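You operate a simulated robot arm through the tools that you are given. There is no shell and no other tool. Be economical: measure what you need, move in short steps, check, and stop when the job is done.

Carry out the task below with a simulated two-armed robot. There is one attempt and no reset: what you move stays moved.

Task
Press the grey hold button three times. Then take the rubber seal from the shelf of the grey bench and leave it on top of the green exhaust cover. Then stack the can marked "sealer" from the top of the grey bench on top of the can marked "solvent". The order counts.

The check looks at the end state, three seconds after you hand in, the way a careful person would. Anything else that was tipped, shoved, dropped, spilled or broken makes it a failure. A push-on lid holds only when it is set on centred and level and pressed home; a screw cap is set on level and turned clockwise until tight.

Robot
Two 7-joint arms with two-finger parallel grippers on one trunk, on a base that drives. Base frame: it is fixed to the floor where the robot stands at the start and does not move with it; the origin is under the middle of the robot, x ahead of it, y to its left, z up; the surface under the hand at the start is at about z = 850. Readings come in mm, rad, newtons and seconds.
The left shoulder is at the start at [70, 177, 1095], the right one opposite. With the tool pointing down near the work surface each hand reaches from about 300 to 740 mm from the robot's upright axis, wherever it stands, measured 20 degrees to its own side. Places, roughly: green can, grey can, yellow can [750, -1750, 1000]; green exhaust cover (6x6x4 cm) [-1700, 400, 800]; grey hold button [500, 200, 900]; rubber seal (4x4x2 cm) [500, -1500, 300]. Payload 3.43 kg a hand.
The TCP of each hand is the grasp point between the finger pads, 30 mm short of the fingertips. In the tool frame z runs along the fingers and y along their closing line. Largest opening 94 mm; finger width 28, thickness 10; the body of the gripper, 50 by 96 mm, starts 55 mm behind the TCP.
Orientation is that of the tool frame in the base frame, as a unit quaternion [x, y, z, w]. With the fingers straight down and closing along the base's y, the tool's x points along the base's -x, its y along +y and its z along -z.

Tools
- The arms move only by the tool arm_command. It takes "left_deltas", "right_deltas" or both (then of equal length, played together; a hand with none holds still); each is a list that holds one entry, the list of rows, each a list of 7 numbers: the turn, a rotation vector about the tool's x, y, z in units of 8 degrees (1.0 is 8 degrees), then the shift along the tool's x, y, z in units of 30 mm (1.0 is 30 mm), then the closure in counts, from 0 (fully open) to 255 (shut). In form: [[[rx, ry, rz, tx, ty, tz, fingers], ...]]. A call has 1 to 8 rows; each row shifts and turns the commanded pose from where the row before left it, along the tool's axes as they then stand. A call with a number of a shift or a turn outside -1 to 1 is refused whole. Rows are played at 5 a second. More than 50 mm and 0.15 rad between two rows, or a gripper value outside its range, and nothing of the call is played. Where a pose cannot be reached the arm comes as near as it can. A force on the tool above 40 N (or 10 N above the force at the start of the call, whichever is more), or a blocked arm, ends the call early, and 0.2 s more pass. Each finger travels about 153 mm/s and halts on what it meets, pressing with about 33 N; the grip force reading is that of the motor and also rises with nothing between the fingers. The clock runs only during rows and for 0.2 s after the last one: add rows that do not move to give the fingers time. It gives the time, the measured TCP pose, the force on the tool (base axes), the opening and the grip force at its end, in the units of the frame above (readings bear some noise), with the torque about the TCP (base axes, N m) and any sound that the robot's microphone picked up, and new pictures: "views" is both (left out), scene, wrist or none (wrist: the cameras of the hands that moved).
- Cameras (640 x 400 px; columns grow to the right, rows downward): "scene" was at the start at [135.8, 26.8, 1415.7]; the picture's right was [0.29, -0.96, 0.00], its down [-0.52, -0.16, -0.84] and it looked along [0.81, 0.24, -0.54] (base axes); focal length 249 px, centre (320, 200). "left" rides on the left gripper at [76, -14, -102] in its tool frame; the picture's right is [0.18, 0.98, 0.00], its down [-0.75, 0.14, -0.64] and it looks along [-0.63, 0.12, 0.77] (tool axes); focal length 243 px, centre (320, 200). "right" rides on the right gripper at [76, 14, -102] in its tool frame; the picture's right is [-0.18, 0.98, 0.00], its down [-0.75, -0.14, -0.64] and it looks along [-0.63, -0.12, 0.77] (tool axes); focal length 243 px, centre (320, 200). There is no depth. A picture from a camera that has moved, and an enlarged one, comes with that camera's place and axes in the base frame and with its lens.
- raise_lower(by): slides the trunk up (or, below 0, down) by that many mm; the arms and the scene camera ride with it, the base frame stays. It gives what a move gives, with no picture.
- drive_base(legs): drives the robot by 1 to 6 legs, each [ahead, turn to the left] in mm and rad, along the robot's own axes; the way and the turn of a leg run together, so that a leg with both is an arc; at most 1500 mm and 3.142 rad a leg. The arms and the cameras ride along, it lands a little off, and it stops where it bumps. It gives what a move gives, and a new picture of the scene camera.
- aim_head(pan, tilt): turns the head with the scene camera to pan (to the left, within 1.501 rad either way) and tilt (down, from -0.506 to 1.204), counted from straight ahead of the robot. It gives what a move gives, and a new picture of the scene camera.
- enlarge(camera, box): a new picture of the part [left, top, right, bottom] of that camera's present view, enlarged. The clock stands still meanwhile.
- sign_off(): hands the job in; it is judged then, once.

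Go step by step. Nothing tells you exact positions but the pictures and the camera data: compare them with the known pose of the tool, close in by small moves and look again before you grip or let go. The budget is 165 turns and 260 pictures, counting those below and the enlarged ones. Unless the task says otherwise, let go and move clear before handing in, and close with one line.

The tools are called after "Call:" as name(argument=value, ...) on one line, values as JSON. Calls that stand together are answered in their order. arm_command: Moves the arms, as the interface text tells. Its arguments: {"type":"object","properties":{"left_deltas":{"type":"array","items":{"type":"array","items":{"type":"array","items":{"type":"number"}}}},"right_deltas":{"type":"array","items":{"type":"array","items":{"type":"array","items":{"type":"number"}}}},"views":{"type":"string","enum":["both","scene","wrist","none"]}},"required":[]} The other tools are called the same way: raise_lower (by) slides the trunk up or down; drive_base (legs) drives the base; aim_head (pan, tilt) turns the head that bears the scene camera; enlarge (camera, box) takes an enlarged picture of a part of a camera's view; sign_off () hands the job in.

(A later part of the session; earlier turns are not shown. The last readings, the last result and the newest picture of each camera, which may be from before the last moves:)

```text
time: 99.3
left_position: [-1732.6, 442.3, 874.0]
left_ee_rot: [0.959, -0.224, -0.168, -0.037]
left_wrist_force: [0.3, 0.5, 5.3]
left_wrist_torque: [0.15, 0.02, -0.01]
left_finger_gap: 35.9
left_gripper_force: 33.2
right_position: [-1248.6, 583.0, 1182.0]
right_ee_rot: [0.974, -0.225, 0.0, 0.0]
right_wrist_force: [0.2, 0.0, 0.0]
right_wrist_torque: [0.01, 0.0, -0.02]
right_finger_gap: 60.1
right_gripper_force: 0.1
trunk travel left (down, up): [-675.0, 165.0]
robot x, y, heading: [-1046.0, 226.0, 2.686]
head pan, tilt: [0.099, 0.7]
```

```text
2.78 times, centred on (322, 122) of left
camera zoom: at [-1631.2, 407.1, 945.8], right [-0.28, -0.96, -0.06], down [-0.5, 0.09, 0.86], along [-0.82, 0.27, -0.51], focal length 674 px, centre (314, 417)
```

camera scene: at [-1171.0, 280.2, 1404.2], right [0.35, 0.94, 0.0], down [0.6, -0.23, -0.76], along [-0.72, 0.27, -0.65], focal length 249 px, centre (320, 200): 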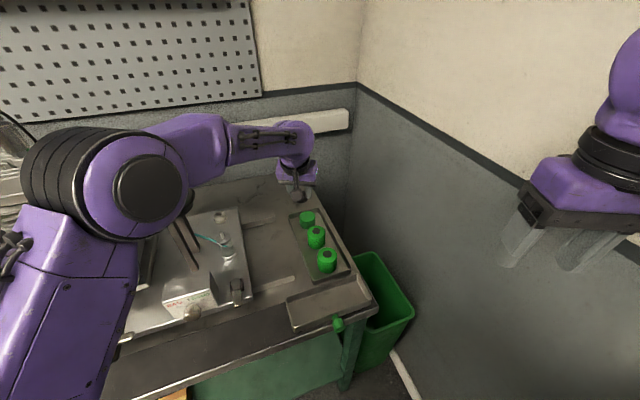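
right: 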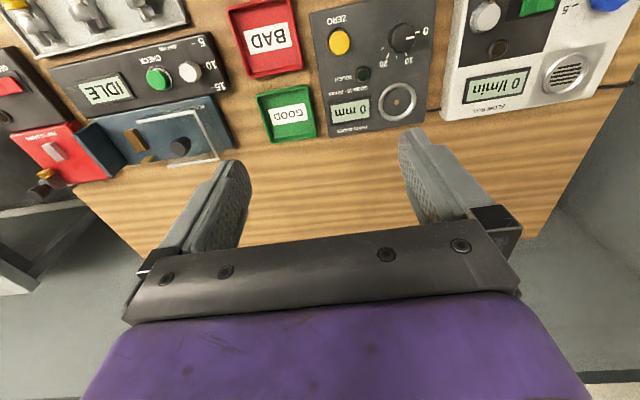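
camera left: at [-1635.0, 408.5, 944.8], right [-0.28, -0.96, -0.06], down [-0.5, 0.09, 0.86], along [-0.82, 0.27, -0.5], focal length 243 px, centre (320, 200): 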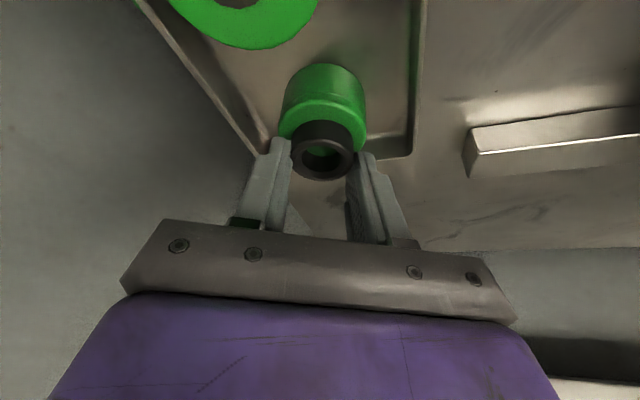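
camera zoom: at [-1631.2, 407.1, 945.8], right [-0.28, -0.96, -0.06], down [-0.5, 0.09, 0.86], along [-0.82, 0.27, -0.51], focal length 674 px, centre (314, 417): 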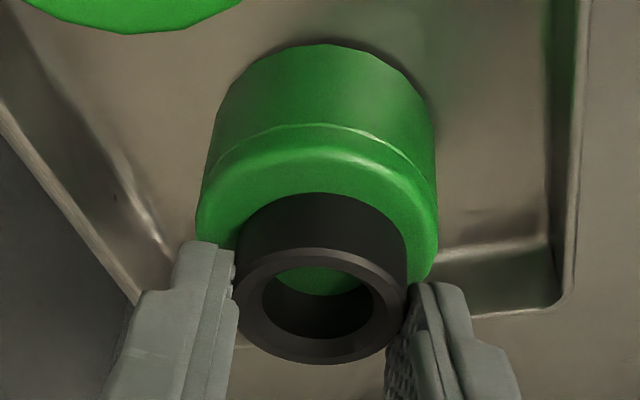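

Light contact, centred. I open the fingers a little and look.

Call:
arm_command(left_deltas=[[[0, 0, 0, 0, 0, 0, 150], [0, 0, 0, 0, 0, 0, 132], [0, 0, 0, 0, 0, 0, 132], [0, 0, 0, 0, 0, 0, 132]]], views="none")

Call:
enlarge(camera="left", box=[250, 50, 394, 194])

```text
time: 100.3
left_position: [-1731.6, 442.1, 873.8]
left_ee_rot: [0.959, -0.224, -0.168, -0.037]
left_wrist_force: [0.0, -0.7, 0.0]
left_wrist_torque: [-0.01, 0.01, 0.02]
left_finger_gap: 45.6
left_gripper_force: 0.0
right_position: [-1249.4, 582.6, 1180.9]
right_ee_rot: [0.974, -0.225, 0.0, 0.0]
right_wrist_force: [-0.3, -0.4, 0.4]
right_wrist_torque: [0.0, -0.01, -0.01]
right_finger_gap: 59.7
right_gripper_force: 0.0
trunk travel left (down, up): [-675.0, 165.0]
robot x, y, heading: [-1046.9, 224.6, 2.686]
head pan, tilt: [0.099, 0.7]
```

```text
2.78 times, centred on (322, 122) of left
camera zoom: at [-1631.3, 407.2, 945.2], right [-0.28, -0.96, -0.06], down [-0.5, 0.09, 0.86], along [-0.82, 0.27, -0.51], focal length 674 px, centre (314, 417)
```

zoom: 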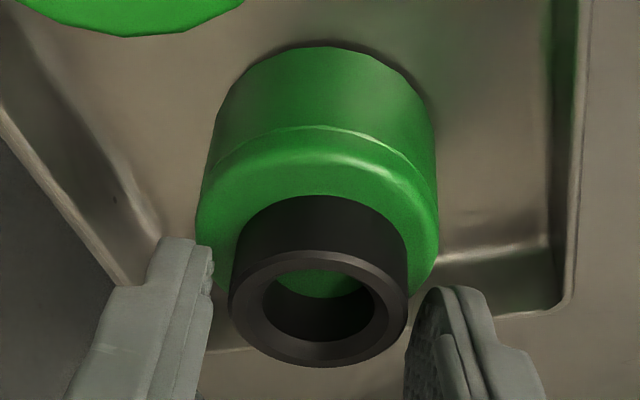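

Released cleanly; the seal rests on the cover. I lift straight up and check.

Call:
arm_command(left_deltas=[[[0, 0, 0, -0.11, 0, -0.31, 132], [0, 0, 0, -0.339, 0, -0.941, 132], [0, 0, 0, -0.339, 0, -0.941, 132], [0, 0, 0, -0.339, 0, -0.941, 132], [0, 0, 0, -0.339, 0, -0.941, 132], [0, 0, 0, -0.339, 0, -0.941, 132], [0, 0, 0, -0.339, 0, -0.941, 132], [0, 0, 0, -0.1, 0, -0.3, 132]]], views="none")

Call:
enlarge(camera="scene", box=[270, 190, 370, 252])

```text
time: 102.1
left_position: [-1731.7, 443.4, 1073.2]
left_ee_rot: [0.959, -0.224, -0.168, -0.038]
left_wrist_force: [0.7, 0.3, 0.2]
left_wrist_torque: [-0.01, -0.03, 0.01]
left_finger_gap: 45.1
left_gripper_force: 0.1
right_position: [-1248.8, 584.0, 1181.2]
right_ee_rot: [0.975, -0.224, 0.0, 0.0]
right_wrist_force: [-0.6, 0.0, 0.0]
right_wrist_torque: [-0.02, 0.01, -0.01]
right_finger_gap: 60.0
right_gripper_force: 0.1
trunk travel left (down, up): [-675.0, 165.0]
robot x, y, heading: [-1042.6, 227.0, 2.684]
head pan, tilt: [0.099, 0.7]
```

```text
6.40 times, centred on (320, 221) of scene
camera zoom: at [-1169.1, 279.4, 1404.4], right [0.35, 0.94, 0.0], down [0.6, -0.23, -0.76], along [-0.72, 0.27, -0.64], focal length 1592 px, centre (320, 66)
```

zoom: 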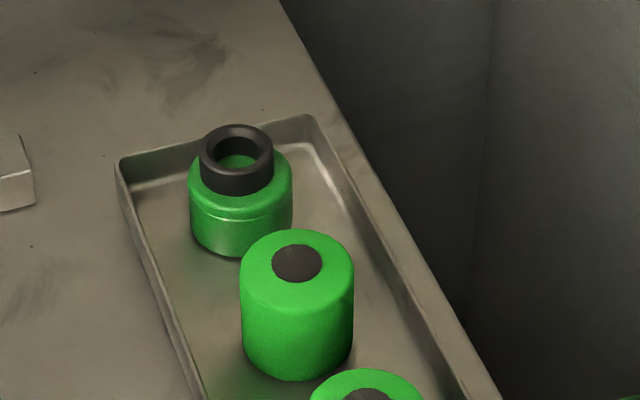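

The seal lies flat on the cover. I back off, tuck the left hand, and drive back to the grey bench.

Call:
drive_base(legs=[[-300, 0]])

Call:
arm_command(left_deltas=[[[0, 0, 0, 0.95, 0, -0.35, 132], [0, 0, 0, 0.95, 0, -0.35, 132], [0, 0, 0, 0.95, 0, -0.35, 132], [0, 0, 0, 0.95, 0, -0.35, 132], [0, 0, 0, 0.95, 0, -0.35, 132], [0, 0, 0, 0.95, 0, -0.35, 132], [0, 0, 0, 0.95, 0, -0.35, 132], [0, 0, 0, 0.95, 0, -0.35, 132]]], views="none")

Call:
drive_base(legs=[[0, 2.23], [1300, 0]])

```text
time: 104.2
left_position: [-1461.5, 311.6, 1071.3]
left_ee_rot: [0.959, -0.224, -0.167, -0.038]
left_wrist_force: [-0.5, -0.3, 0.0]
left_wrist_torque: [0.02, 0.01, 0.0]
left_finger_gap: 45.4
left_gripper_force: 0.1
right_position: [-977.6, 449.9, 1181.6]
right_ee_rot: [0.974, -0.226, 0.001, 0.0]
right_wrist_force: [0.7, -0.5, -0.1]
right_wrist_torque: [0.05, 0.03, 0.0]
right_finger_gap: 60.4
right_gripper_force: 0.0
trunk travel left (down, up): [-675.0, 165.0]
robot x, y, heading: [-770.4, 95.6, 2.685]
head pan, tilt: [0.099, 0.7]
camera scene: at [-898.1, 146.3, 1404.3], right [0.35, 0.94, 0.0], down [0.6, -0.23, -0.76], along [-0.72, 0.27, -0.64], focal length 249 px, centre (320, 200)
```

scene: 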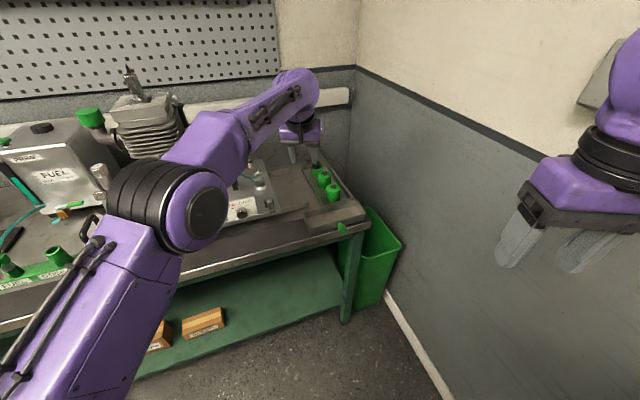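

```text
time: 106.0
left_position: [-1243.2, 201.5, 1074.7]
left_ee_rot: [0.959, -0.225, -0.167, -0.038]
left_wrist_force: [0.0, -1.0, -0.1]
left_wrist_torque: [0.03, 0.02, -0.02]
left_finger_gap: 45.1
left_gripper_force: 0.0
right_position: [-977.9, 449.1, 1180.6]
right_ee_rot: [0.974, -0.226, 0.001, -0.002]
right_wrist_force: [-0.4, -0.6, 0.3]
right_wrist_torque: [-0.01, -0.01, 0.0]
right_finger_gap: 60.4
right_gripper_force: 0.1
trunk travel left (down, up): [-675.0, 165.0]
robot x, y, heading: [-776.6, 95.3, 2.685]
head pan, tilt: [0.099, 0.7]
```

```text
time: 117.8
left_position: [-320.5, -1618.9, 1075.0]
left_ee_rot: [0.628, 0.759, -0.108, 0.133]
left_wrist_force: [-0.6, 0.7, 0.5]
left_wrist_torque: [0.01, 0.04, -0.05]
left_finger_gap: 45.1
left_gripper_force: 0.1
right_position: [-676.6, -1556.7, 1180.8]
right_ee_rot: [0.635, 0.772, 0.001, -0.001]
right_wrist_force: [0.1, 0.5, -0.5]
right_wrist_torque: [0.0, 0.01, -0.01]
right_finger_gap: 60.1
right_gripper_force: 0.1
trunk travel left (down, up): [-675.0, 165.0]
robot x, y, heading: [-516.4, -1178.2, -1.379]
head pan, tilt: [0.099, 0.7]
camera scene: at [-482.6, -1308.3, 1404.4], right [-0.96, -0.29, 0.0], down [-0.18, 0.62, -0.76], along [0.22, -0.73, -0.64], focal length 249 px, centre (320, 200)
```

scene: 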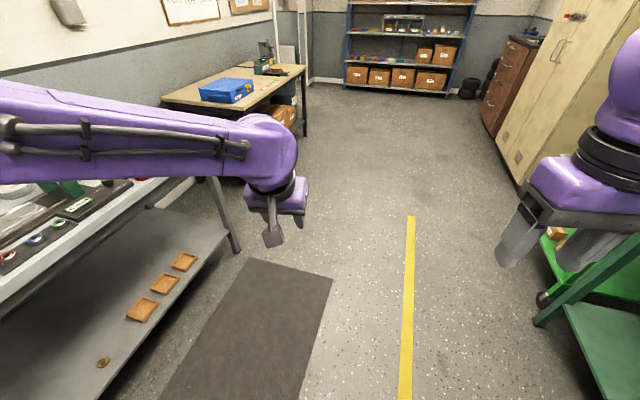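

Call:
drive_base(legs=[[475, 0], [0, 1.379]])

Call:
aim_head(pan=-0.1, tilt=0.45)

Call:
enlarge(camera="scene", box=[250, 140, 450, 265])

```text
time: 124.0
left_position: [44.0, -1526.5, 1074.3]
left_ee_rot: [-0.008, 0.985, 0.003, 0.173]
left_wrist_force: [0.5, 0.2, 0.4]
left_wrist_torque: [-0.01, -0.01, -0.04]
left_finger_gap: 45.2
left_gripper_force: 0.0
right_position: [-80.7, -1867.2, 1180.3]
right_ee_rot: [-0.011, 1.0, 0.0, -0.001]
right_wrist_force: [0.1, 0.0, 0.4]
right_wrist_torque: [-0.02, 0.01, -0.01]
right_finger_gap: 60.3
right_gripper_force: 0.0
trunk travel left (down, up): [-675.0, 165.0]
robot x, y, heading: [-422.2, -1644.5, 0.025]
head pan, tilt: [0.099, 0.7]
camera scene: at [-290.4, -1632.3, 1404.4], right [0.12, -0.99, 0.0], down [-0.64, -0.08, -0.76], along [0.76, 0.09, -0.64], focal length 249 px, centre (320, 200)
```

scene: 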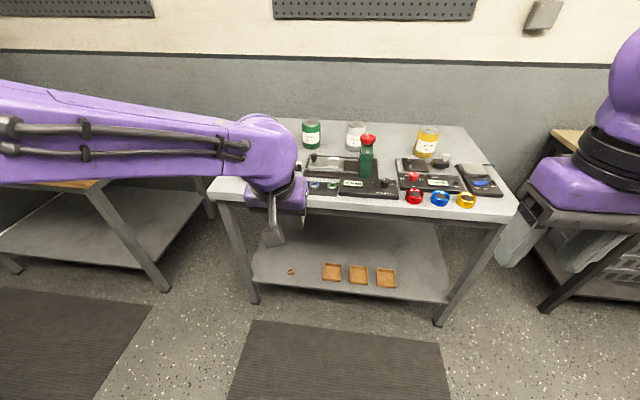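

```text
time: 124.8
left_position: [43.8, -1526.4, 1074.4]
left_ee_rot: [-0.009, 0.985, 0.004, 0.172]
left_wrist_force: [0.5, -0.4, 0.1]
left_wrist_torque: [-0.01, 0.02, -0.02]
left_finger_gap: 45.3
left_gripper_force: 0.1
right_position: [-80.4, -1867.0, 1178.9]
right_ee_rot: [-0.011, 1.0, 0.0, -0.001]
right_wrist_force: [-0.9, 0.0, 0.1]
right_wrist_torque: [0.06, -0.04, 0.0]
right_finger_gap: 60.0
right_gripper_force: 0.1
trunk travel left (down, up): [-675.0, 165.0]
robot x, y, heading: [-424.9, -1642.0, 0.016]
head pan, tilt: [-0.099, 0.45]
camera scene: at [-283.2, -1649.5, 1426.5], right [-0.08, -1.0, 0.0], down [-0.43, 0.04, -0.9], along [0.9, -0.07, -0.44], focal length 249 px, centre (320, 200)
```

scene: 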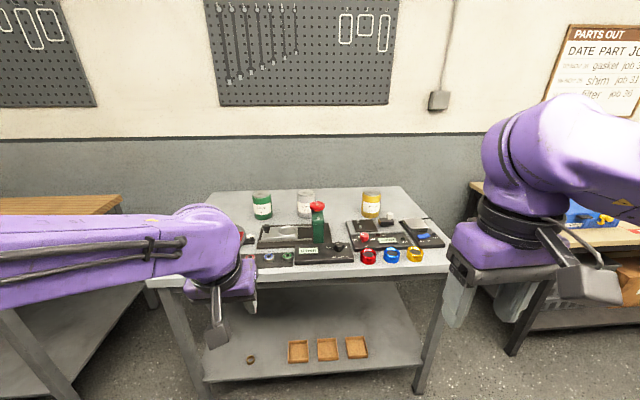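

```text
3.20 times, centred on (350, 202) of scene
camera zoom: at [-283.2, -1649.5, 1426.5], right [-0.08, -1.0, 0.0], down [-0.43, 0.04, -0.9], along [0.9, -0.07, -0.44], focal length 796 px, centre (224, 192)
```

zoom: 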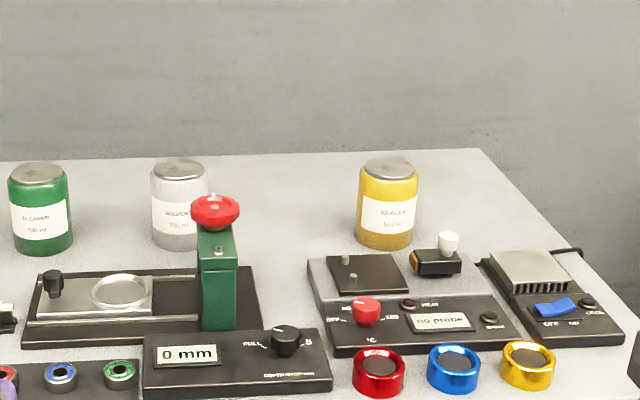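

The sealer can is about 79 mm wide, so it fits the 94 mm opening. I tuck the left hand away, open and tilt the right hand by 20°, then drive up to the bench.

Call:
arm_command(left_deltas=[[[0, 0, 0, 0.3, 0.7, -0.7, 132], [0, 0, 0, 0.3, 0.7, -0.7, 132], [0, 0, 0, 0.3, 0.7, -0.7, 132], [0, 0, 0, 0.3, 0.7, -0.7, 132], [0, 0, 0, 0.3, 0.7, -0.7, 132], [0, 0, 0, 0.3, 0.7, -0.7, 132], [0, 0, 0, 0.3, 0.7, -0.7, 132], [0, 0, 0, 0.3, 0.7, -0.7, 132]]], right_deltas=[[[0, -0.5, 0, -0.3, 0, 0, 0], [0, -0.5, 0, -0.3, 0, 0, 0], [0, -0.5, 0, -0.3, 0, 0, 0], [0, -0.5, 0, -0.3, 0, 0, 0], [0, -0.5, 0, -0.3, 0, 0, 0], [0, 0, 0, 0, 0, 0, 0], [0, 0, 0, 0, 0, 0, 0], [0, 0, 0, 0, 0, 0, 0]]], views="none")

Call:
aim_head(pan=-0.3, tilt=0.6)

Call:
drive_base(legs=[[390, -0.02]])

Call:
enlarge(camera="right", box=[0, 0, 640, 400])

```text
time: 126.6
left_position: [-85.5, -1360.8, 1208.1]
left_ee_rot: [-0.008, 0.985, 0.002, 0.171]
left_wrist_force: [0.3, -0.5, 0.2]
left_wrist_torque: [0.0, 0.01, -0.04]
left_finger_gap: 45.2
left_gripper_force: 0.1
right_position: [-34.1, -1866.5, 1186.5]
right_ee_rot: [-0.01, 0.985, 0.001, 0.173]
right_wrist_force: [0.5, -0.8, 0.0]
right_wrist_torque: [0.0, -0.01, 0.05]
right_finger_gap: 93.9
right_gripper_force: 0.0
trunk travel left (down, up): [-675.0, 165.0]
robot x, y, heading: [-424.7, -1643.6, 0.015]
head pan, tilt: [-0.099, 0.45]
```

```text
time: 127.3
left_position: [-85.1, -1361.6, 1207.8]
left_ee_rot: [-0.008, 0.985, 0.003, 0.172]
left_wrist_force: [-0.2, 0.1, 0.1]
left_wrist_torque: [-0.01, -0.02, -0.03]
left_finger_gap: 45.2
left_gripper_force: 0.0
right_position: [-35.5, -1867.3, 1186.4]
right_ee_rot: [-0.01, 0.985, 0.002, 0.173]
right_wrist_force: [-0.5, 0.2, 0.6]
right_wrist_torque: [-0.01, 0.0, 0.0]
right_finger_gap: 93.8
right_gripper_force: 0.0
trunk travel left (down, up): [-675.0, 165.0]
robot x, y, heading: [-427.3, -1645.4, 0.017]
head pan, tilt: [-0.3, 0.6]
camera scene: at [-289.8, -1666.7, 1413.0], right [-0.28, -0.96, 0.0], down [-0.54, 0.16, -0.83], along [0.79, -0.23, -0.56], focal length 249 px, centre (320, 200)
```

scene: 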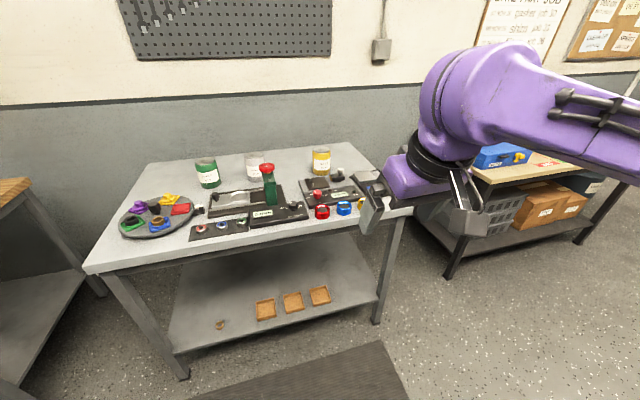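

```text
time: 129.8
left_position: [315.3, -1366.0, 1208.9]
left_ee_rot: [0.003, 0.985, 0.001, 0.172]
left_wrist_force: [0.9, -0.3, -0.2]
left_wrist_torque: [0.02, 0.04, 0.01]
left_finger_gap: 45.2
left_gripper_force: 0.1
right_position: [353.0, -1871.1, 1186.2]
right_ee_rot: [0.001, 0.985, 0.0, 0.175]
right_wrist_force: [0.9, -0.9, -0.2]
right_wrist_torque: [0.01, 0.02, 0.02]
right_finger_gap: 94.3
right_gripper_force: 0.0
trunk travel left (down, up): [-675.0, 165.0]
robot x, y, heading: [-31.6, -1637.6, -0.007]
head pan, tilt: [-0.3, 0.6]
camera scene: at [104.0, -1666.7, 1413.0], right [-0.3, -0.95, 0.0], down [-0.54, 0.17, -0.83], along [0.79, -0.25, -0.56], focal length 249 px, centre (320, 200)
```

scene: 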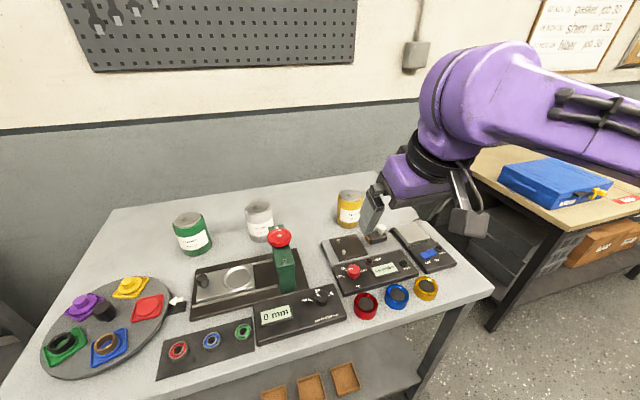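

```text
1.00 times, centred on (320, 200) of right (not enlarged: the box is as wide or as high as the picture)
camera zoom: at [246.2, -1859.9, 1255.5], right [0.17, 0.98, 0.06], down [0.49, -0.14, 0.86], along [0.85, -0.12, -0.51], focal length 243 px, centre (320, 200)
```

zoom: 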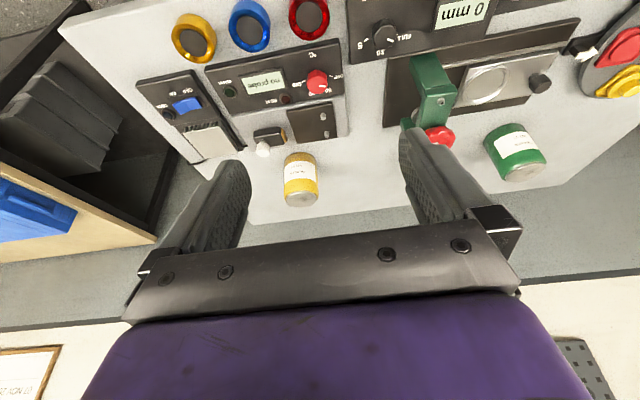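

Call:
enlarge(camera="scene", box=[220, 160, 400, 272])

```text
3.56 times, centred on (310, 216) of scene
camera zoom: at [104.0, -1666.7, 1413.0], right [-0.3, -0.95, 0.0], down [-0.54, 0.17, -0.83], along [0.79, -0.25, -0.56], focal length 884 px, centre (356, 143)
```

zoom: 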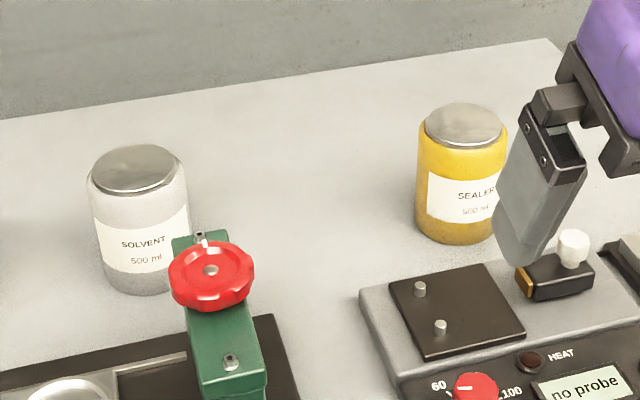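

Refined: sealer lid about [722, −1967, 964], solvent lid about [748, −1672, 966]. There is room to come 60 mm closer, which eases the reach.

Call:
drive_base(legs=[[60, 0]])

Call:
enlarge(camera="scene", box=[190, 160, 410, 298])

Call:
enlarge(camera="right", box=[200, 100, 440, 250])

```text
time: 130.8
left_position: [373.5, -1366.4, 1209.0]
left_ee_rot: [0.003, 0.985, 0.001, 0.172]
left_wrist_force: [0.1, 0.8, 0.0]
left_wrist_torque: [-0.01, 0.03, 0.03]
left_finger_gap: 45.3
left_gripper_force: 0.1
right_position: [411.7, -1872.3, 1187.3]
right_ee_rot: [0.0, 0.985, 0.0, 0.175]
right_wrist_force: [-0.4, -0.2, 0.1]
right_wrist_torque: [-0.01, 0.03, 0.02]
right_finger_gap: 93.8
right_gripper_force: 0.1
trunk travel left (down, up): [-675.0, 165.0]
robot x, y, heading: [32.4, -1642.2, -0.004]
head pan, tilt: [-0.3, 0.6]
camera scene: at [161.2, -1666.9, 1413.3], right [-0.3, -0.95, 0.0], down [-0.54, 0.17, -0.83], along [0.79, -0.25, -0.56], focal length 249 px, centre (320, 200)
```

scene: 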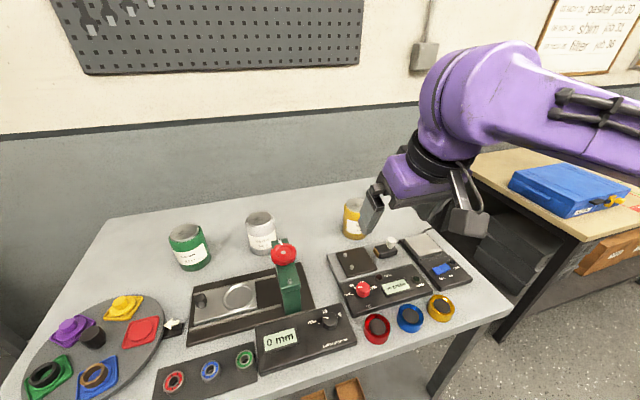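

```text
2.90 times, centred on (300, 229) of scene
camera zoom: at [161.2, -1666.9, 1413.3], right [-0.3, -0.95, 0.0], down [-0.54, 0.17, -0.83], along [0.79, -0.25, -0.56], focal length 721 px, centre (378, 116)
```

zoom: 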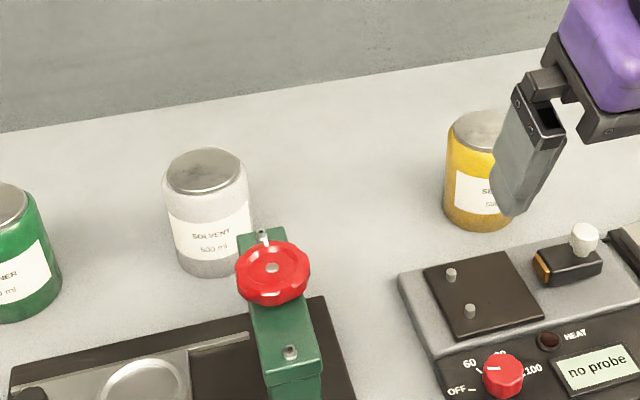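

```text
2.67 times, centred on (320, 175) of right
camera zoom: at [303.5, -1860.1, 1256.0], right [0.17, 0.98, 0.06], down [0.49, -0.14, 0.86], along [0.86, -0.12, -0.5], focal length 647 px, centre (320, 267)
```

zoom: 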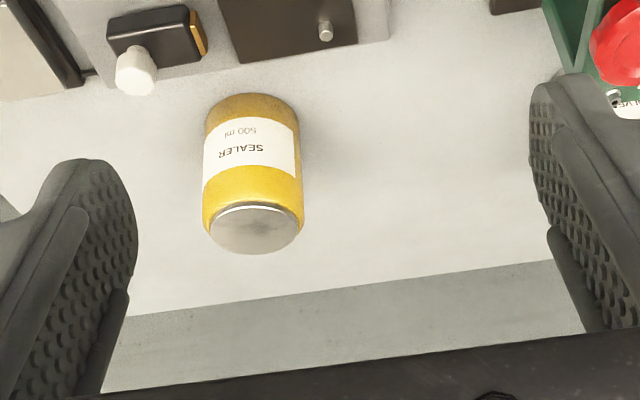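

Sealer lid at about [722, −1968, 966]. I bring the right hand most of the way and look.

Call:
arm_command(right_deltas=[[[0, 0, 0, -0.72, -0.29, 0.7, 0], [0, 0, 0, -0.72, -0.29, 0.7, 0], [0, 0, 0, -0.72, -0.29, 0.7, 0], [0, 0, 0, -0.72, -0.29, 0.7, 0], [0, 0, 0, -0.72, -0.29, 0.7, 0], [0, 0, 0, -0.72, -0.29, 0.7, 0], [0, 0, 0, -0.72, -0.29, 0.7, 0], [0, 0, 0, -0.72, -0.29, 0.7, 0]]], views="both")

```text
time: 132.6
left_position: [376.4, -1366.1, 1208.9]
left_ee_rot: [0.003, 0.985, 0.001, 0.171]
left_wrist_force: [0.1, 0.7, 0.1]
left_wrist_torque: [0.01, 0.03, 0.01]
left_finger_gap: 45.3
left_gripper_force: 0.1
right_position: [634.7, -1942.5, 1087.5]
right_ee_rot: [0.0, 0.985, 0.0, 0.173]
right_wrist_force: [0.8, 1.4, 0.6]
right_wrist_torque: [-0.03, 0.04, 0.02]
right_finger_gap: 93.8
right_gripper_force: 0.0
trunk travel left (down, up): [-675.0, 165.0]
robot x, y, heading: [28.0, -1643.4, -0.006]
head pan, tilt: [-0.3, 0.6]
camera scene: at [165.3, -1667.0, 1412.8], right [-0.3, -0.95, 0.0], down [-0.54, 0.17, -0.82], along [0.79, -0.25, -0.57], focal length 249 px, centre (320, 200)
camera right: at [526.9, -1930.3, 1156.3], right [0.17, 0.98, 0.06], down [0.49, -0.14, 0.86], along [0.85, -0.12, -0.51], focal length 243 px, centre (320, 200)
```

scene: 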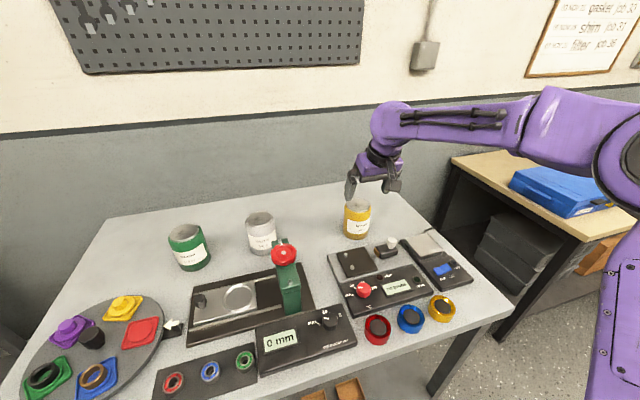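
right: 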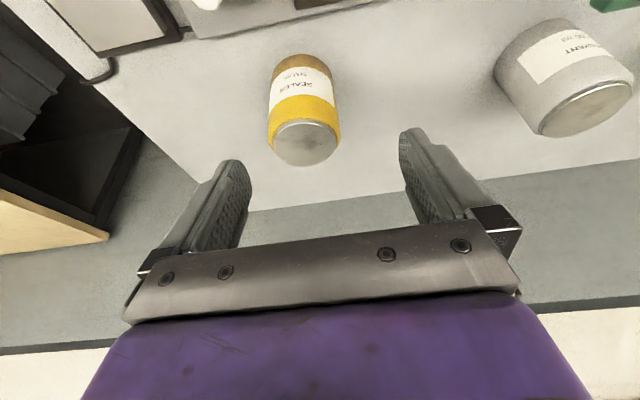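

Call:
arm_command(right_deltas=[[[0, 0, 0, -0.69, -0.29, 0.9, 0], [0, 0, 0, -0.69, -0.29, 0.9, 0], [0, 0, 0, -0.69, -0.29, 0.9, 0], [0, 0, 0, 0, 0, 0, 0]]], views="both")

Call:
enlarge(camera="scene", box=[300, 140, 420, 260])

```text
time: 133.6
left_position: [374.4, -1366.7, 1208.7]
left_ee_rot: [0.003, 0.985, 0.001, 0.171]
left_wrist_force: [-0.1, -0.2, -0.6]
left_wrist_torque: [0.0, -0.04, -0.04]
left_finger_gap: 45.3
left_gripper_force: 0.0
right_position: [718.6, -1966.7, 1030.4]
right_ee_rot: [0.0, 0.985, 0.0, 0.174]
right_wrist_force: [0.0, 1.3, -0.2]
right_wrist_torque: [-0.04, 0.03, -0.02]
right_finger_gap: 93.7
right_gripper_force: 0.0
trunk travel left (down, up): [-675.0, 165.0]
robot x, y, heading: [29.9, -1640.9, -0.003]
head pan, tilt: [-0.3, 0.6]
camera scene: at [162.7, -1666.7, 1413.1], right [-0.3, -0.95, 0.0], down [-0.54, 0.17, -0.83], along [0.79, -0.25, -0.56], focal length 249 px, centre (320, 200)
camera right: at [610.5, -1955.3, 1100.3], right [0.17, 0.98, 0.06], down [0.49, -0.14, 0.86], along [0.86, -0.12, -0.5], focal length 243 px, centre (320, 200)
```

scene: 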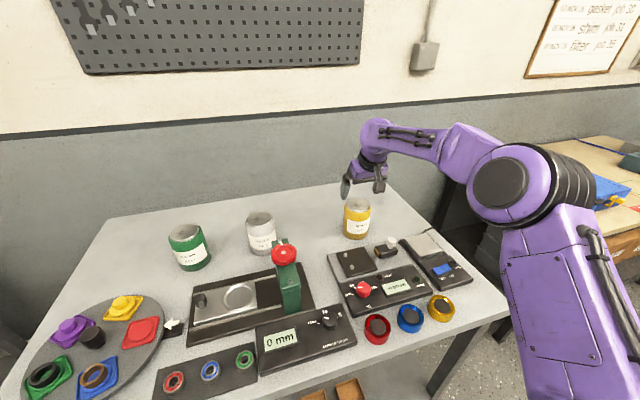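
right: 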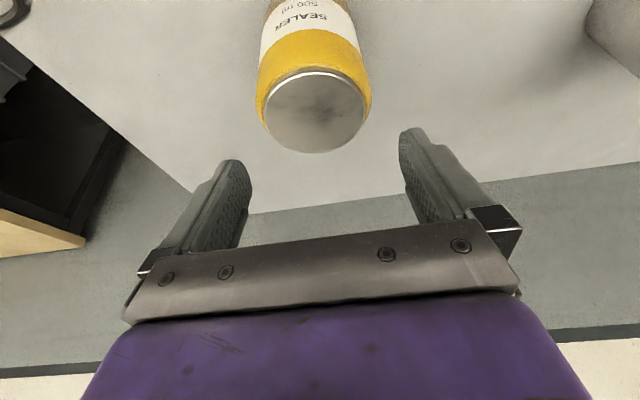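

```text
3.33 times, centred on (360, 200) of scene
camera zoom: at [162.7, -1666.7, 1413.1], right [-0.3, -0.95, 0.0], down [-0.54, 0.17, -0.83], along [0.79, -0.25, -0.56], focal length 829 px, centre (187, 200)
```

zoom: 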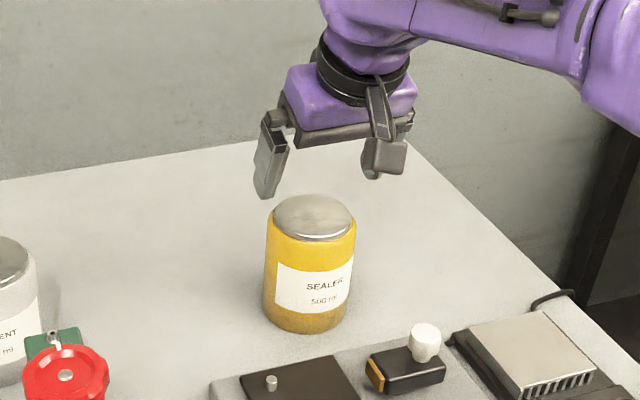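

Aligned to within a few mm. I descend halfway so that the tips straddle the can, then check.

Call:
arm_command(right_deltas=[[[0, 0, 0, 0.25, -0.09, 0.885, 0], [0, 0, 0, 0.2, 0, 0.7, 0], [0, 0, 0, 0, 0, 0, 0]]], views="wrist")

Call:
enlarge(camera="scene", box=[300, 140, 420, 260])

```text
time: 134.4
left_position: [373.6, -1365.5, 1209.8]
left_ee_rot: [0.003, 0.985, 0.002, 0.173]
left_wrist_force: [0.0, -0.3, 0.0]
left_wrist_torque: [-0.01, 0.0, 0.0]
left_finger_gap: 45.3
left_gripper_force: 0.1
right_position: [723.6, -1972.0, 981.7]
right_ee_rot: [0.0, 0.985, 0.0, 0.174]
right_wrist_force: [0.4, 0.4, -0.1]
right_wrist_torque: [-0.03, 0.02, -0.02]
right_finger_gap: 94.0
right_gripper_force: 0.1
trunk travel left (down, up): [-675.0, 165.0]
robot x, y, heading: [28.7, -1643.2, -0.003]
head pan, tilt: [-0.3, 0.6]
camera right: at [614.4, -1958.9, 1051.9], right [0.17, 0.98, 0.06], down [0.49, -0.14, 0.86], along [0.85, -0.12, -0.5], focal length 243 px, centre (320, 200)
```

right: 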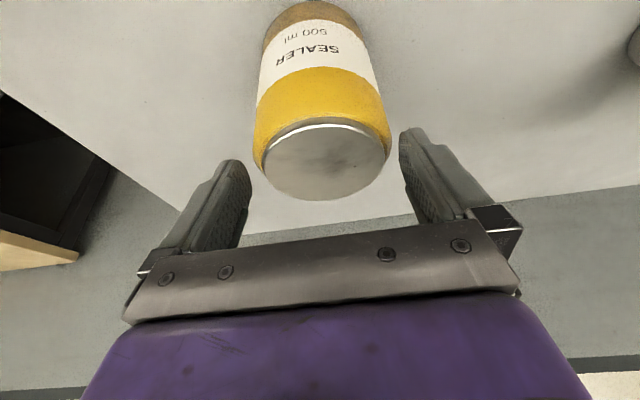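

```text
3.33 times, centred on (360, 200) of scene
camera zoom: at [163.1, -1666.8, 1413.0], right [-0.3, -0.95, 0.0], down [-0.54, 0.17, -0.83], along [0.79, -0.25, -0.56], focal length 829 px, centre (187, 200)
```

zoom: 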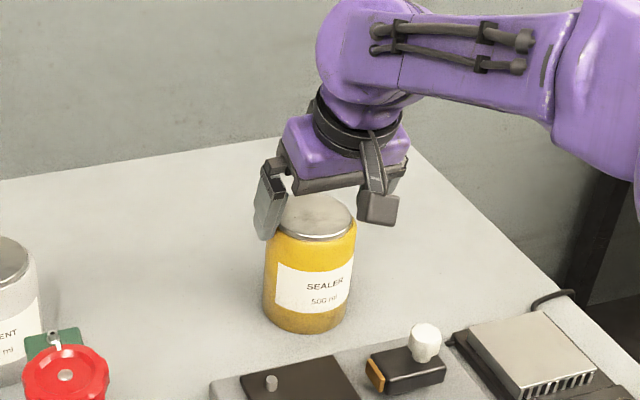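

The hand should shift about 3.5 mm left; then I descend to grip height.

Call:
arm_command(right_deltas=[[[0, 0, 0, 0.06, 0.12, 0, 0], [0, 0, 0, 0.2, 0, 0.53, 0], [0, 0, 0, 0.2, 0, 0.53, 0], [0, 0, 0, 0, 0, 0, 0]]], views="wrist")

Call:
enlarge(camera="scene", box=[300, 140, 420, 260])

```text
time: 135.4
left_position: [374.4, -1366.6, 1208.6]
left_ee_rot: [0.003, 0.985, 0.001, 0.173]
left_wrist_force: [-0.1, 0.5, 0.0]
left_wrist_torque: [0.0, 0.0, 0.02]
left_finger_gap: 45.4
left_gripper_force: 0.1
right_position: [719.8, -1967.8, 948.2]
right_ee_rot: [-0.001, 0.985, -0.001, 0.174]
right_wrist_force: [0.4, -0.6, 0.2]
right_wrist_torque: [0.02, -0.03, 0.03]
right_finger_gap: 93.9
right_gripper_force: 0.0
trunk travel left (down, up): [-675.0, 165.0]
robot x, y, heading: [27.9, -1639.9, -0.001]
head pan, tilt: [-0.3, 0.6]
camera right: at [612.1, -1955.6, 1017.3], right [0.17, 0.98, 0.06], down [0.49, -0.14, 0.86], along [0.85, -0.12, -0.5], focal length 243 px, centre (320, 200)
```

right: 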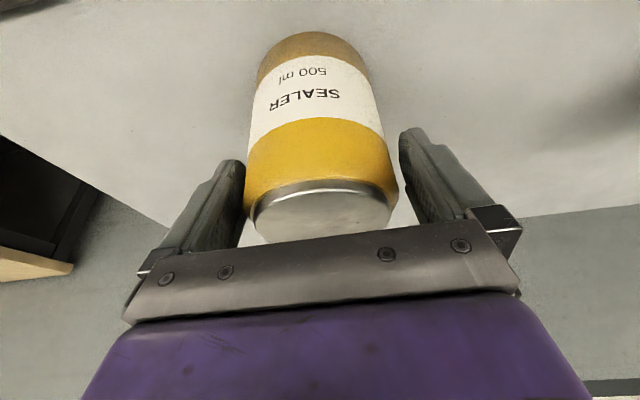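

```text
3.33 times, centred on (360, 200) of scene
camera zoom: at [163.0, -1666.7, 1413.1], right [-0.3, -0.95, 0.0], down [-0.54, 0.17, -0.83], along [0.79, -0.25, -0.56], focal length 829 px, centre (187, 200)
```

zoom: 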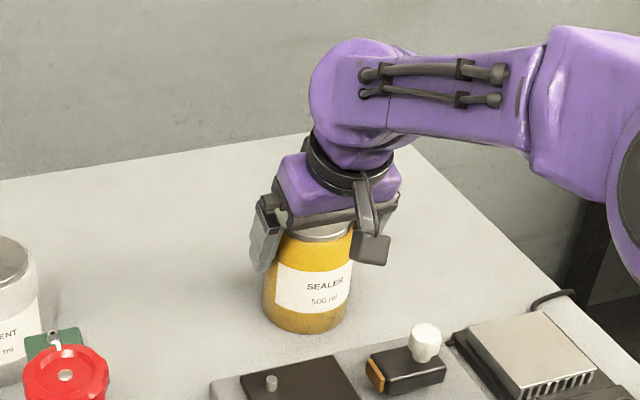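

The can stands between the fingers. I centre by 1.5 mm and close gently.

Call:
arm_command(right_deltas=[[[0, 0, 0, 0, -0.05, 0.1, 0], [0, 0, 0, 0, 0, 0, 20], [0, 0, 0, 0, 0, 0, 35], [0, 0, 0, 0, 0, 0, 60], [0, 0, 0, 0, 0, 0, 120], [0, 0, 0, 0, 0, 0, 120], [0, 0, 0, 0, 0, 0, 120]]], views="wrist")

```text
time: 137.0
left_position: [374.7, -1366.8, 1209.5]
left_ee_rot: [0.002, 0.985, 0.001, 0.172]
left_wrist_force: [0.0, 0.5, -0.4]
left_wrist_torque: [-0.04, 0.03, 0.0]
left_finger_gap: 45.2
left_gripper_force: 0.2
right_position: [721.5, -1969.9, 945.2]
right_ee_rot: [0.0, 0.985, 0.001, 0.174]
right_wrist_force: [0.1, 1.5, -0.3]
right_wrist_torque: [0.3, 0.01, 0.02]
right_finger_gap: 88.0
right_gripper_force: 33.4
trunk travel left (down, up): [-675.0, 165.0]
robot x, y, heading: [29.3, -1640.1, -0.003]
head pan, tilt: [-0.3, 0.6]
camera right: at [613.4, -1957.1, 1014.5], right [0.17, 0.98, 0.06], down [0.49, -0.14, 0.86], along [0.85, -0.12, -0.51], focal length 243 px, centre (320, 200)
```

right: 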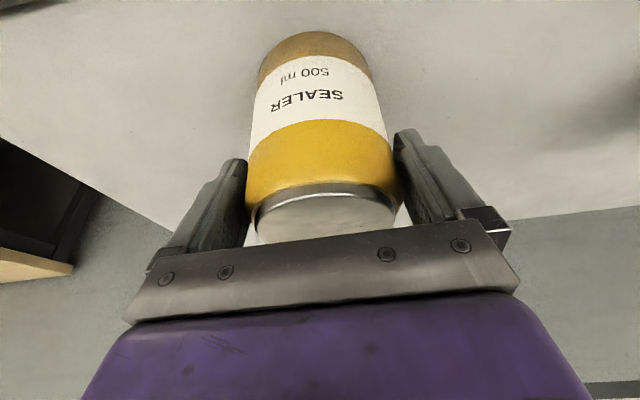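

Gripped: the can is 88 mm wide. I lift it with the trunk, first 20 mm.

Call:
raise_lower(by=20)

Call:
enlarge(camera="right", box=[0, 0, 640, 400])

Call:
enlarge(camera="scene", box=[200, 140, 420, 278])

```text
time: 137.7
left_position: [374.9, -1367.0, 1228.9]
left_ee_rot: [0.003, 0.985, 0.001, 0.172]
left_wrist_force: [0.8, 0.9, 0.2]
left_wrist_torque: [-0.03, -0.02, 0.04]
left_finger_gap: 45.3
left_gripper_force: 0.0
right_position: [722.3, -1970.0, 964.0]
right_ee_rot: [0.0, 0.985, 0.001, 0.172]
right_wrist_force: [0.1, -0.3, -5.1]
right_wrist_torque: [0.03, 0.05, -0.05]
right_finger_gap: 88.0
right_gripper_force: 32.7
trunk travel left (down, up): [-695.0, 145.0]
robot x, y, heading: [30.2, -1641.2, 0.001]
head pan, tilt: [-0.3, 0.6]
```

```text
1.00 times, centred on (320, 200) of right (not enlarged: the box is as wide or as high as the picture)
camera zoom: at [613.9, -1957.6, 1033.7], right [0.17, 0.98, 0.06], down [0.49, -0.14, 0.86], along [0.85, -0.12, -0.51], focal length 243 px, centre (320, 200)
```

zoom: 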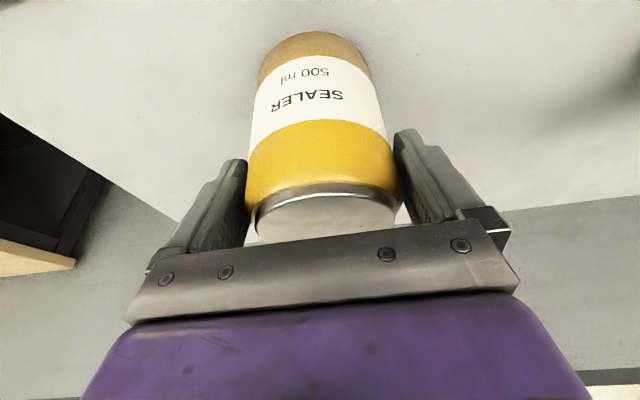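

```text
2.90 times, centred on (310, 209) of scene
camera zoom: at [164.4, -1667.2, 1432.9], right [-0.3, -0.95, 0.0], down [-0.54, 0.17, -0.82], along [0.79, -0.25, -0.57], focal length 721 px, centre (349, 174)
```

zoom: 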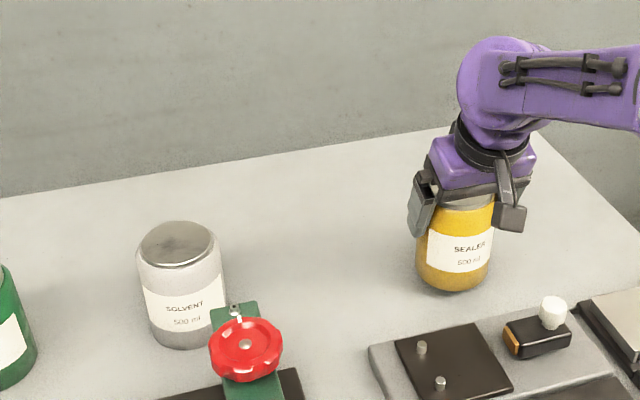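

Lifted securely (5 N). I raise the trunk another 125 mm.

Call:
raise_lower(by=125)

Call:
enlarge(camera="scene", box=[180, 140, 420, 290])

```text
time: 139.2
left_position: [375.9, -1367.3, 1353.1]
left_ee_rot: [0.003, 0.985, 0.001, 0.17]
left_wrist_force: [-0.6, 0.1, -0.4]
left_wrist_torque: [0.03, 0.01, 0.01]
left_finger_gap: 45.1
left_gripper_force: 0.0
right_position: [722.0, -1970.1, 1089.2]
right_ee_rot: [0.0, 0.985, 0.0, 0.173]
right_wrist_force: [-0.1, -0.5, -6.1]
right_wrist_torque: [0.0, 0.02, 0.0]
right_finger_gap: 87.8
right_gripper_force: 32.6
trunk travel left (down, up): [-820.0, 20.0]
robot x, y, heading: [26.0, -1641.3, 0.0]
head pan, tilt: [-0.3, 0.6]
```

```text
2.67 times, centred on (300, 215) of scene
camera zoom: at [164.7, -1667.5, 1557.8], right [-0.3, -0.95, 0.0], down [-0.54, 0.17, -0.82], along [0.79, -0.25, -0.57], focal length 663 px, centre (373, 160)
```

zoom: 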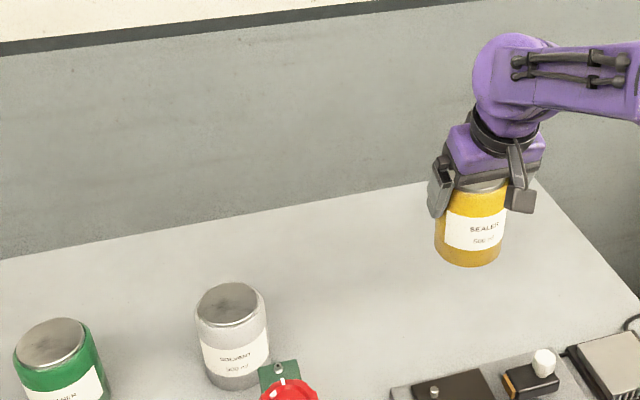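

I carry the can toward the solvent can: about +300 mm in y and +20 mm in x. First 240 mm.

Call:
arm_command(right_deltas=[[[0, 0, 0, -0.07, 0.5, 0.025, 120], [0, 0, 0, -0.07, 1, 0.025, 120], [0, 0, 0, -0.07, 1, 0.025, 120], [0, 0, 0, -0.07, 1, 0.025, 120], [0, 0, 0, -0.07, 1, 0.025, 120], [0, 0, 0, -0.07, 1, 0.025, 120], [0, 0, 0, -0.07, 1, 0.025, 120], [0, 0, 0, -0.07, 0.8, 0.025, 120]]], views="both")

Call:
aim_head(pan=0, tilt=0.65)

Call:
enlarge(camera="scene", box=[240, 100, 460, 238])

```text
time: 141.0
left_position: [375.6, -1365.3, 1353.7]
left_ee_rot: [0.002, 0.985, 0.001, 0.171]
left_wrist_force: [0.4, 0.9, -0.2]
left_wrist_torque: [-0.03, 0.02, 0.03]
left_finger_gap: 45.4
left_gripper_force: 0.0
right_position: [741.6, -1748.9, 1088.9]
right_ee_rot: [0.0, 0.985, -0.001, 0.173]
right_wrist_force: [0.7, -0.1, -5.9]
right_wrist_torque: [0.04, 0.08, -0.01]
right_finger_gap: 88.0
right_gripper_force: 33.0
trunk travel left (down, up): [-820.0, 20.0]
robot x, y, heading: [26.5, -1643.0, -0.009]
head pan, tilt: [-0.3, 0.6]
camera scene: at [165.1, -1665.5, 1557.9], right [-0.3, -0.95, 0.0], down [-0.54, 0.17, -0.82], along [0.79, -0.25, -0.57], focal length 249 px, centre (320, 200)
camera right: at [633.9, -1736.1, 1158.5], right [0.17, 0.98, 0.06], down [0.49, -0.14, 0.86], along [0.85, -0.12, -0.51], focal length 243 px, centre (320, 200)
```

scene: 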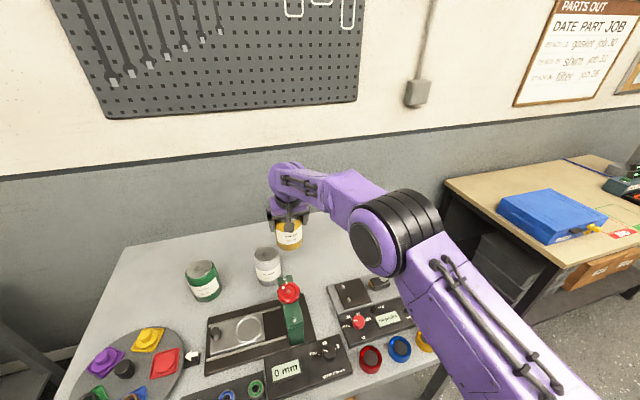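
right: 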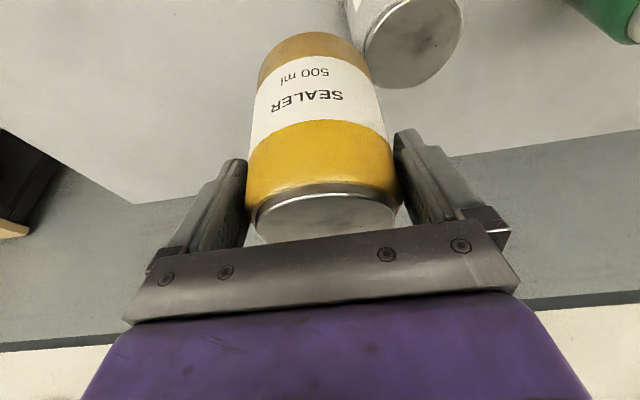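

```text
time: 141.8
left_position: [375.8, -1366.5, 1353.5]
left_ee_rot: [0.003, 0.985, 0.001, 0.171]
left_wrist_force: [0.1, 0.5, -0.7]
left_wrist_torque: [-0.01, 0.05, 0.03]
left_finger_gap: 45.3
left_gripper_force: 0.0
right_position: [742.3, -1750.2, 1089.3]
right_ee_rot: [0.0, 0.985, 0.0, 0.173]
right_wrist_force: [-0.2, 0.1, -6.4]
right_wrist_torque: [-0.04, 0.03, 0.0]
right_finger_gap: 87.8
right_gripper_force: 33.1
trunk travel left (down, up): [-820.0, 20.0]
robot x, y, heading: [25.4, -1638.6, -0.001]
head pan, tilt: [0.0, 0.649]
camera scene: at [167.1, -1641.2, 1553.6], right [0.0, -1.0, 0.0], down [-0.61, 0.0, -0.8], along [0.8, 0.0, -0.61], focal length 249 px, centre (320, 200)
```

scene: 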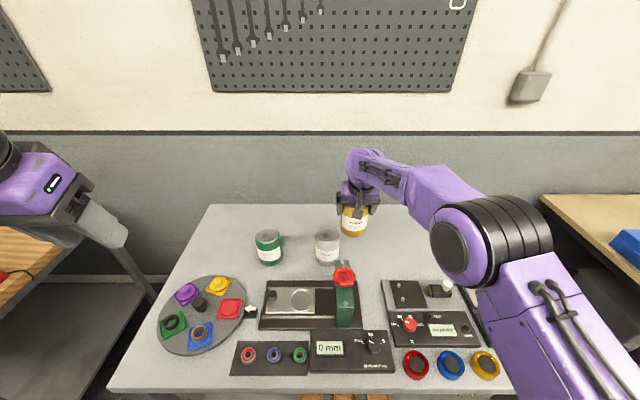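

```text
2.90 times, centred on (350, 169) of scene
camera zoom: at [167.1, -1641.2, 1553.6], right [0.0, -1.0, 0.0], down [-0.61, 0.0, -0.8], along [0.8, 0.0, -0.61], focal length 721 px, centre (233, 290)
```

zoom: 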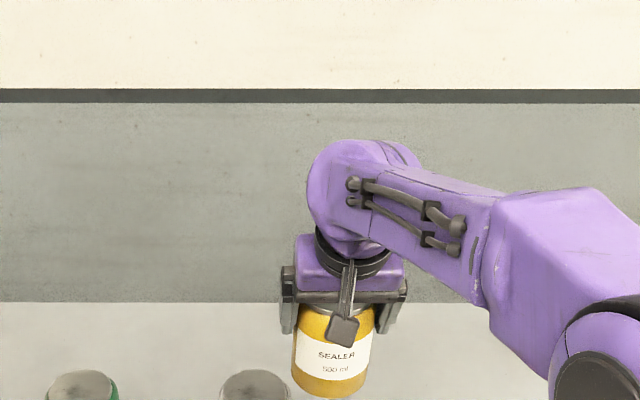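

The solvent lid measures [745, −1671, 966] from the wrist camera too. I move the last 79 mm in y and check.

Call:
arm_command(right_deltas=[[[0, 0, 0, 0, 0.9, 0, 120], [0, 0, 0, 0, 0.9, 0, 120], [0, 0, 0, 0, 0.6, 0, 120], [0, 0, 0, 0, 0.22, 0, 120], [0, 0, 0, 0, 0, 0, 120]]], views="both")

Call:
enlarge(camera="scene", box=[260, 150, 420, 280])

```text
time: 143.0
left_position: [375.9, -1365.8, 1353.5]
left_ee_rot: [0.003, 0.985, 0.001, 0.171]
left_wrist_force: [-0.1, -0.7, -0.1]
left_wrist_torque: [0.0, 0.01, 0.02]
left_finger_gap: 45.6
left_gripper_force: 0.1
right_position: [741.1, -1672.7, 1089.1]
right_ee_rot: [0.0, 0.985, 0.001, 0.173]
right_wrist_force: [-0.7, 0.2, -6.2]
right_wrist_torque: [-0.03, 0.07, 0.06]
right_finger_gap: 87.9
right_gripper_force: 32.8
trunk travel left (down, up): [-820.0, 20.0]
robot x, y, heading: [24.6, -1641.6, -0.002]
head pan, tilt: [0.0, 0.649]
camera scene: at [167.1, -1640.6, 1553.6], right [0.0, -1.0, 0.0], down [-0.61, 0.0, -0.8], along [0.8, 0.0, -0.61], focal length 249 px, centre (320, 200)
camera right: at [633.2, -1660.2, 1158.8], right [0.17, 0.98, 0.06], down [0.49, -0.14, 0.86], along [0.85, -0.12, -0.51], focal length 243 px, centre (320, 200)
```

scene: 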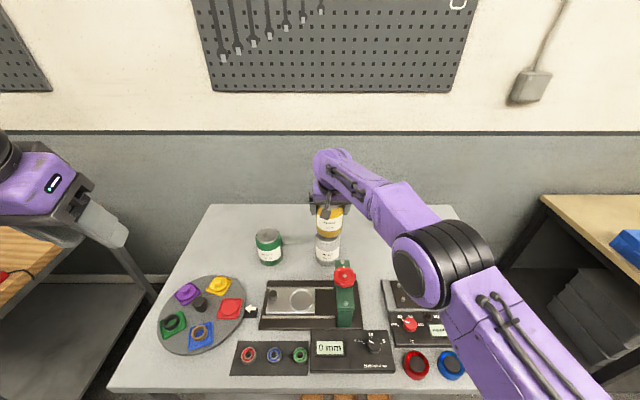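
right: 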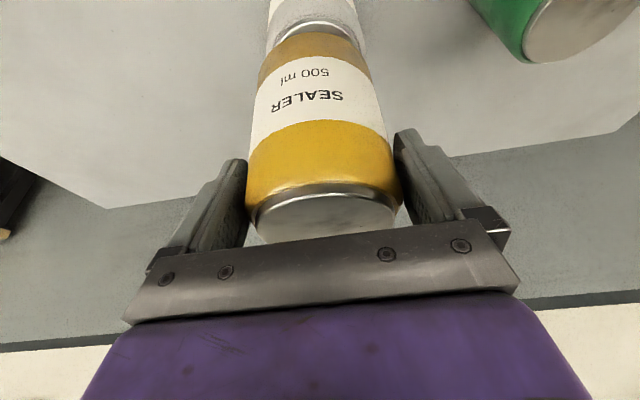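

```text
3.08 times, centred on (340, 215) of scene
camera zoom: at [167.1, -1640.6, 1553.6], right [0.0, -1.0, 0.0], down [-0.61, 0.0, -0.8], along [0.8, 0.0, -0.61], focal length 765 px, centre (258, 154)
```

zoom: 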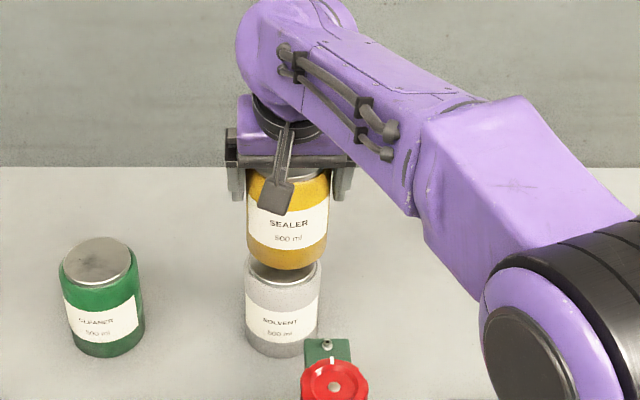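

Call:
enlarge(camera="right", box=[220, 0, 412, 120])

```text
3.33 times, centred on (316, 60) of right
camera zoom: at [633.2, -1660.2, 1158.8], right [0.17, 0.98, 0.06], down [0.49, -0.14, 0.86], along [0.85, -0.12, -0.51], focal length 809 px, centre (333, 667)
```

zoom: 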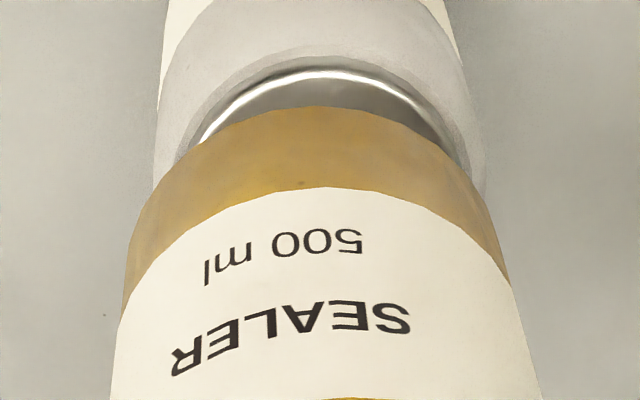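

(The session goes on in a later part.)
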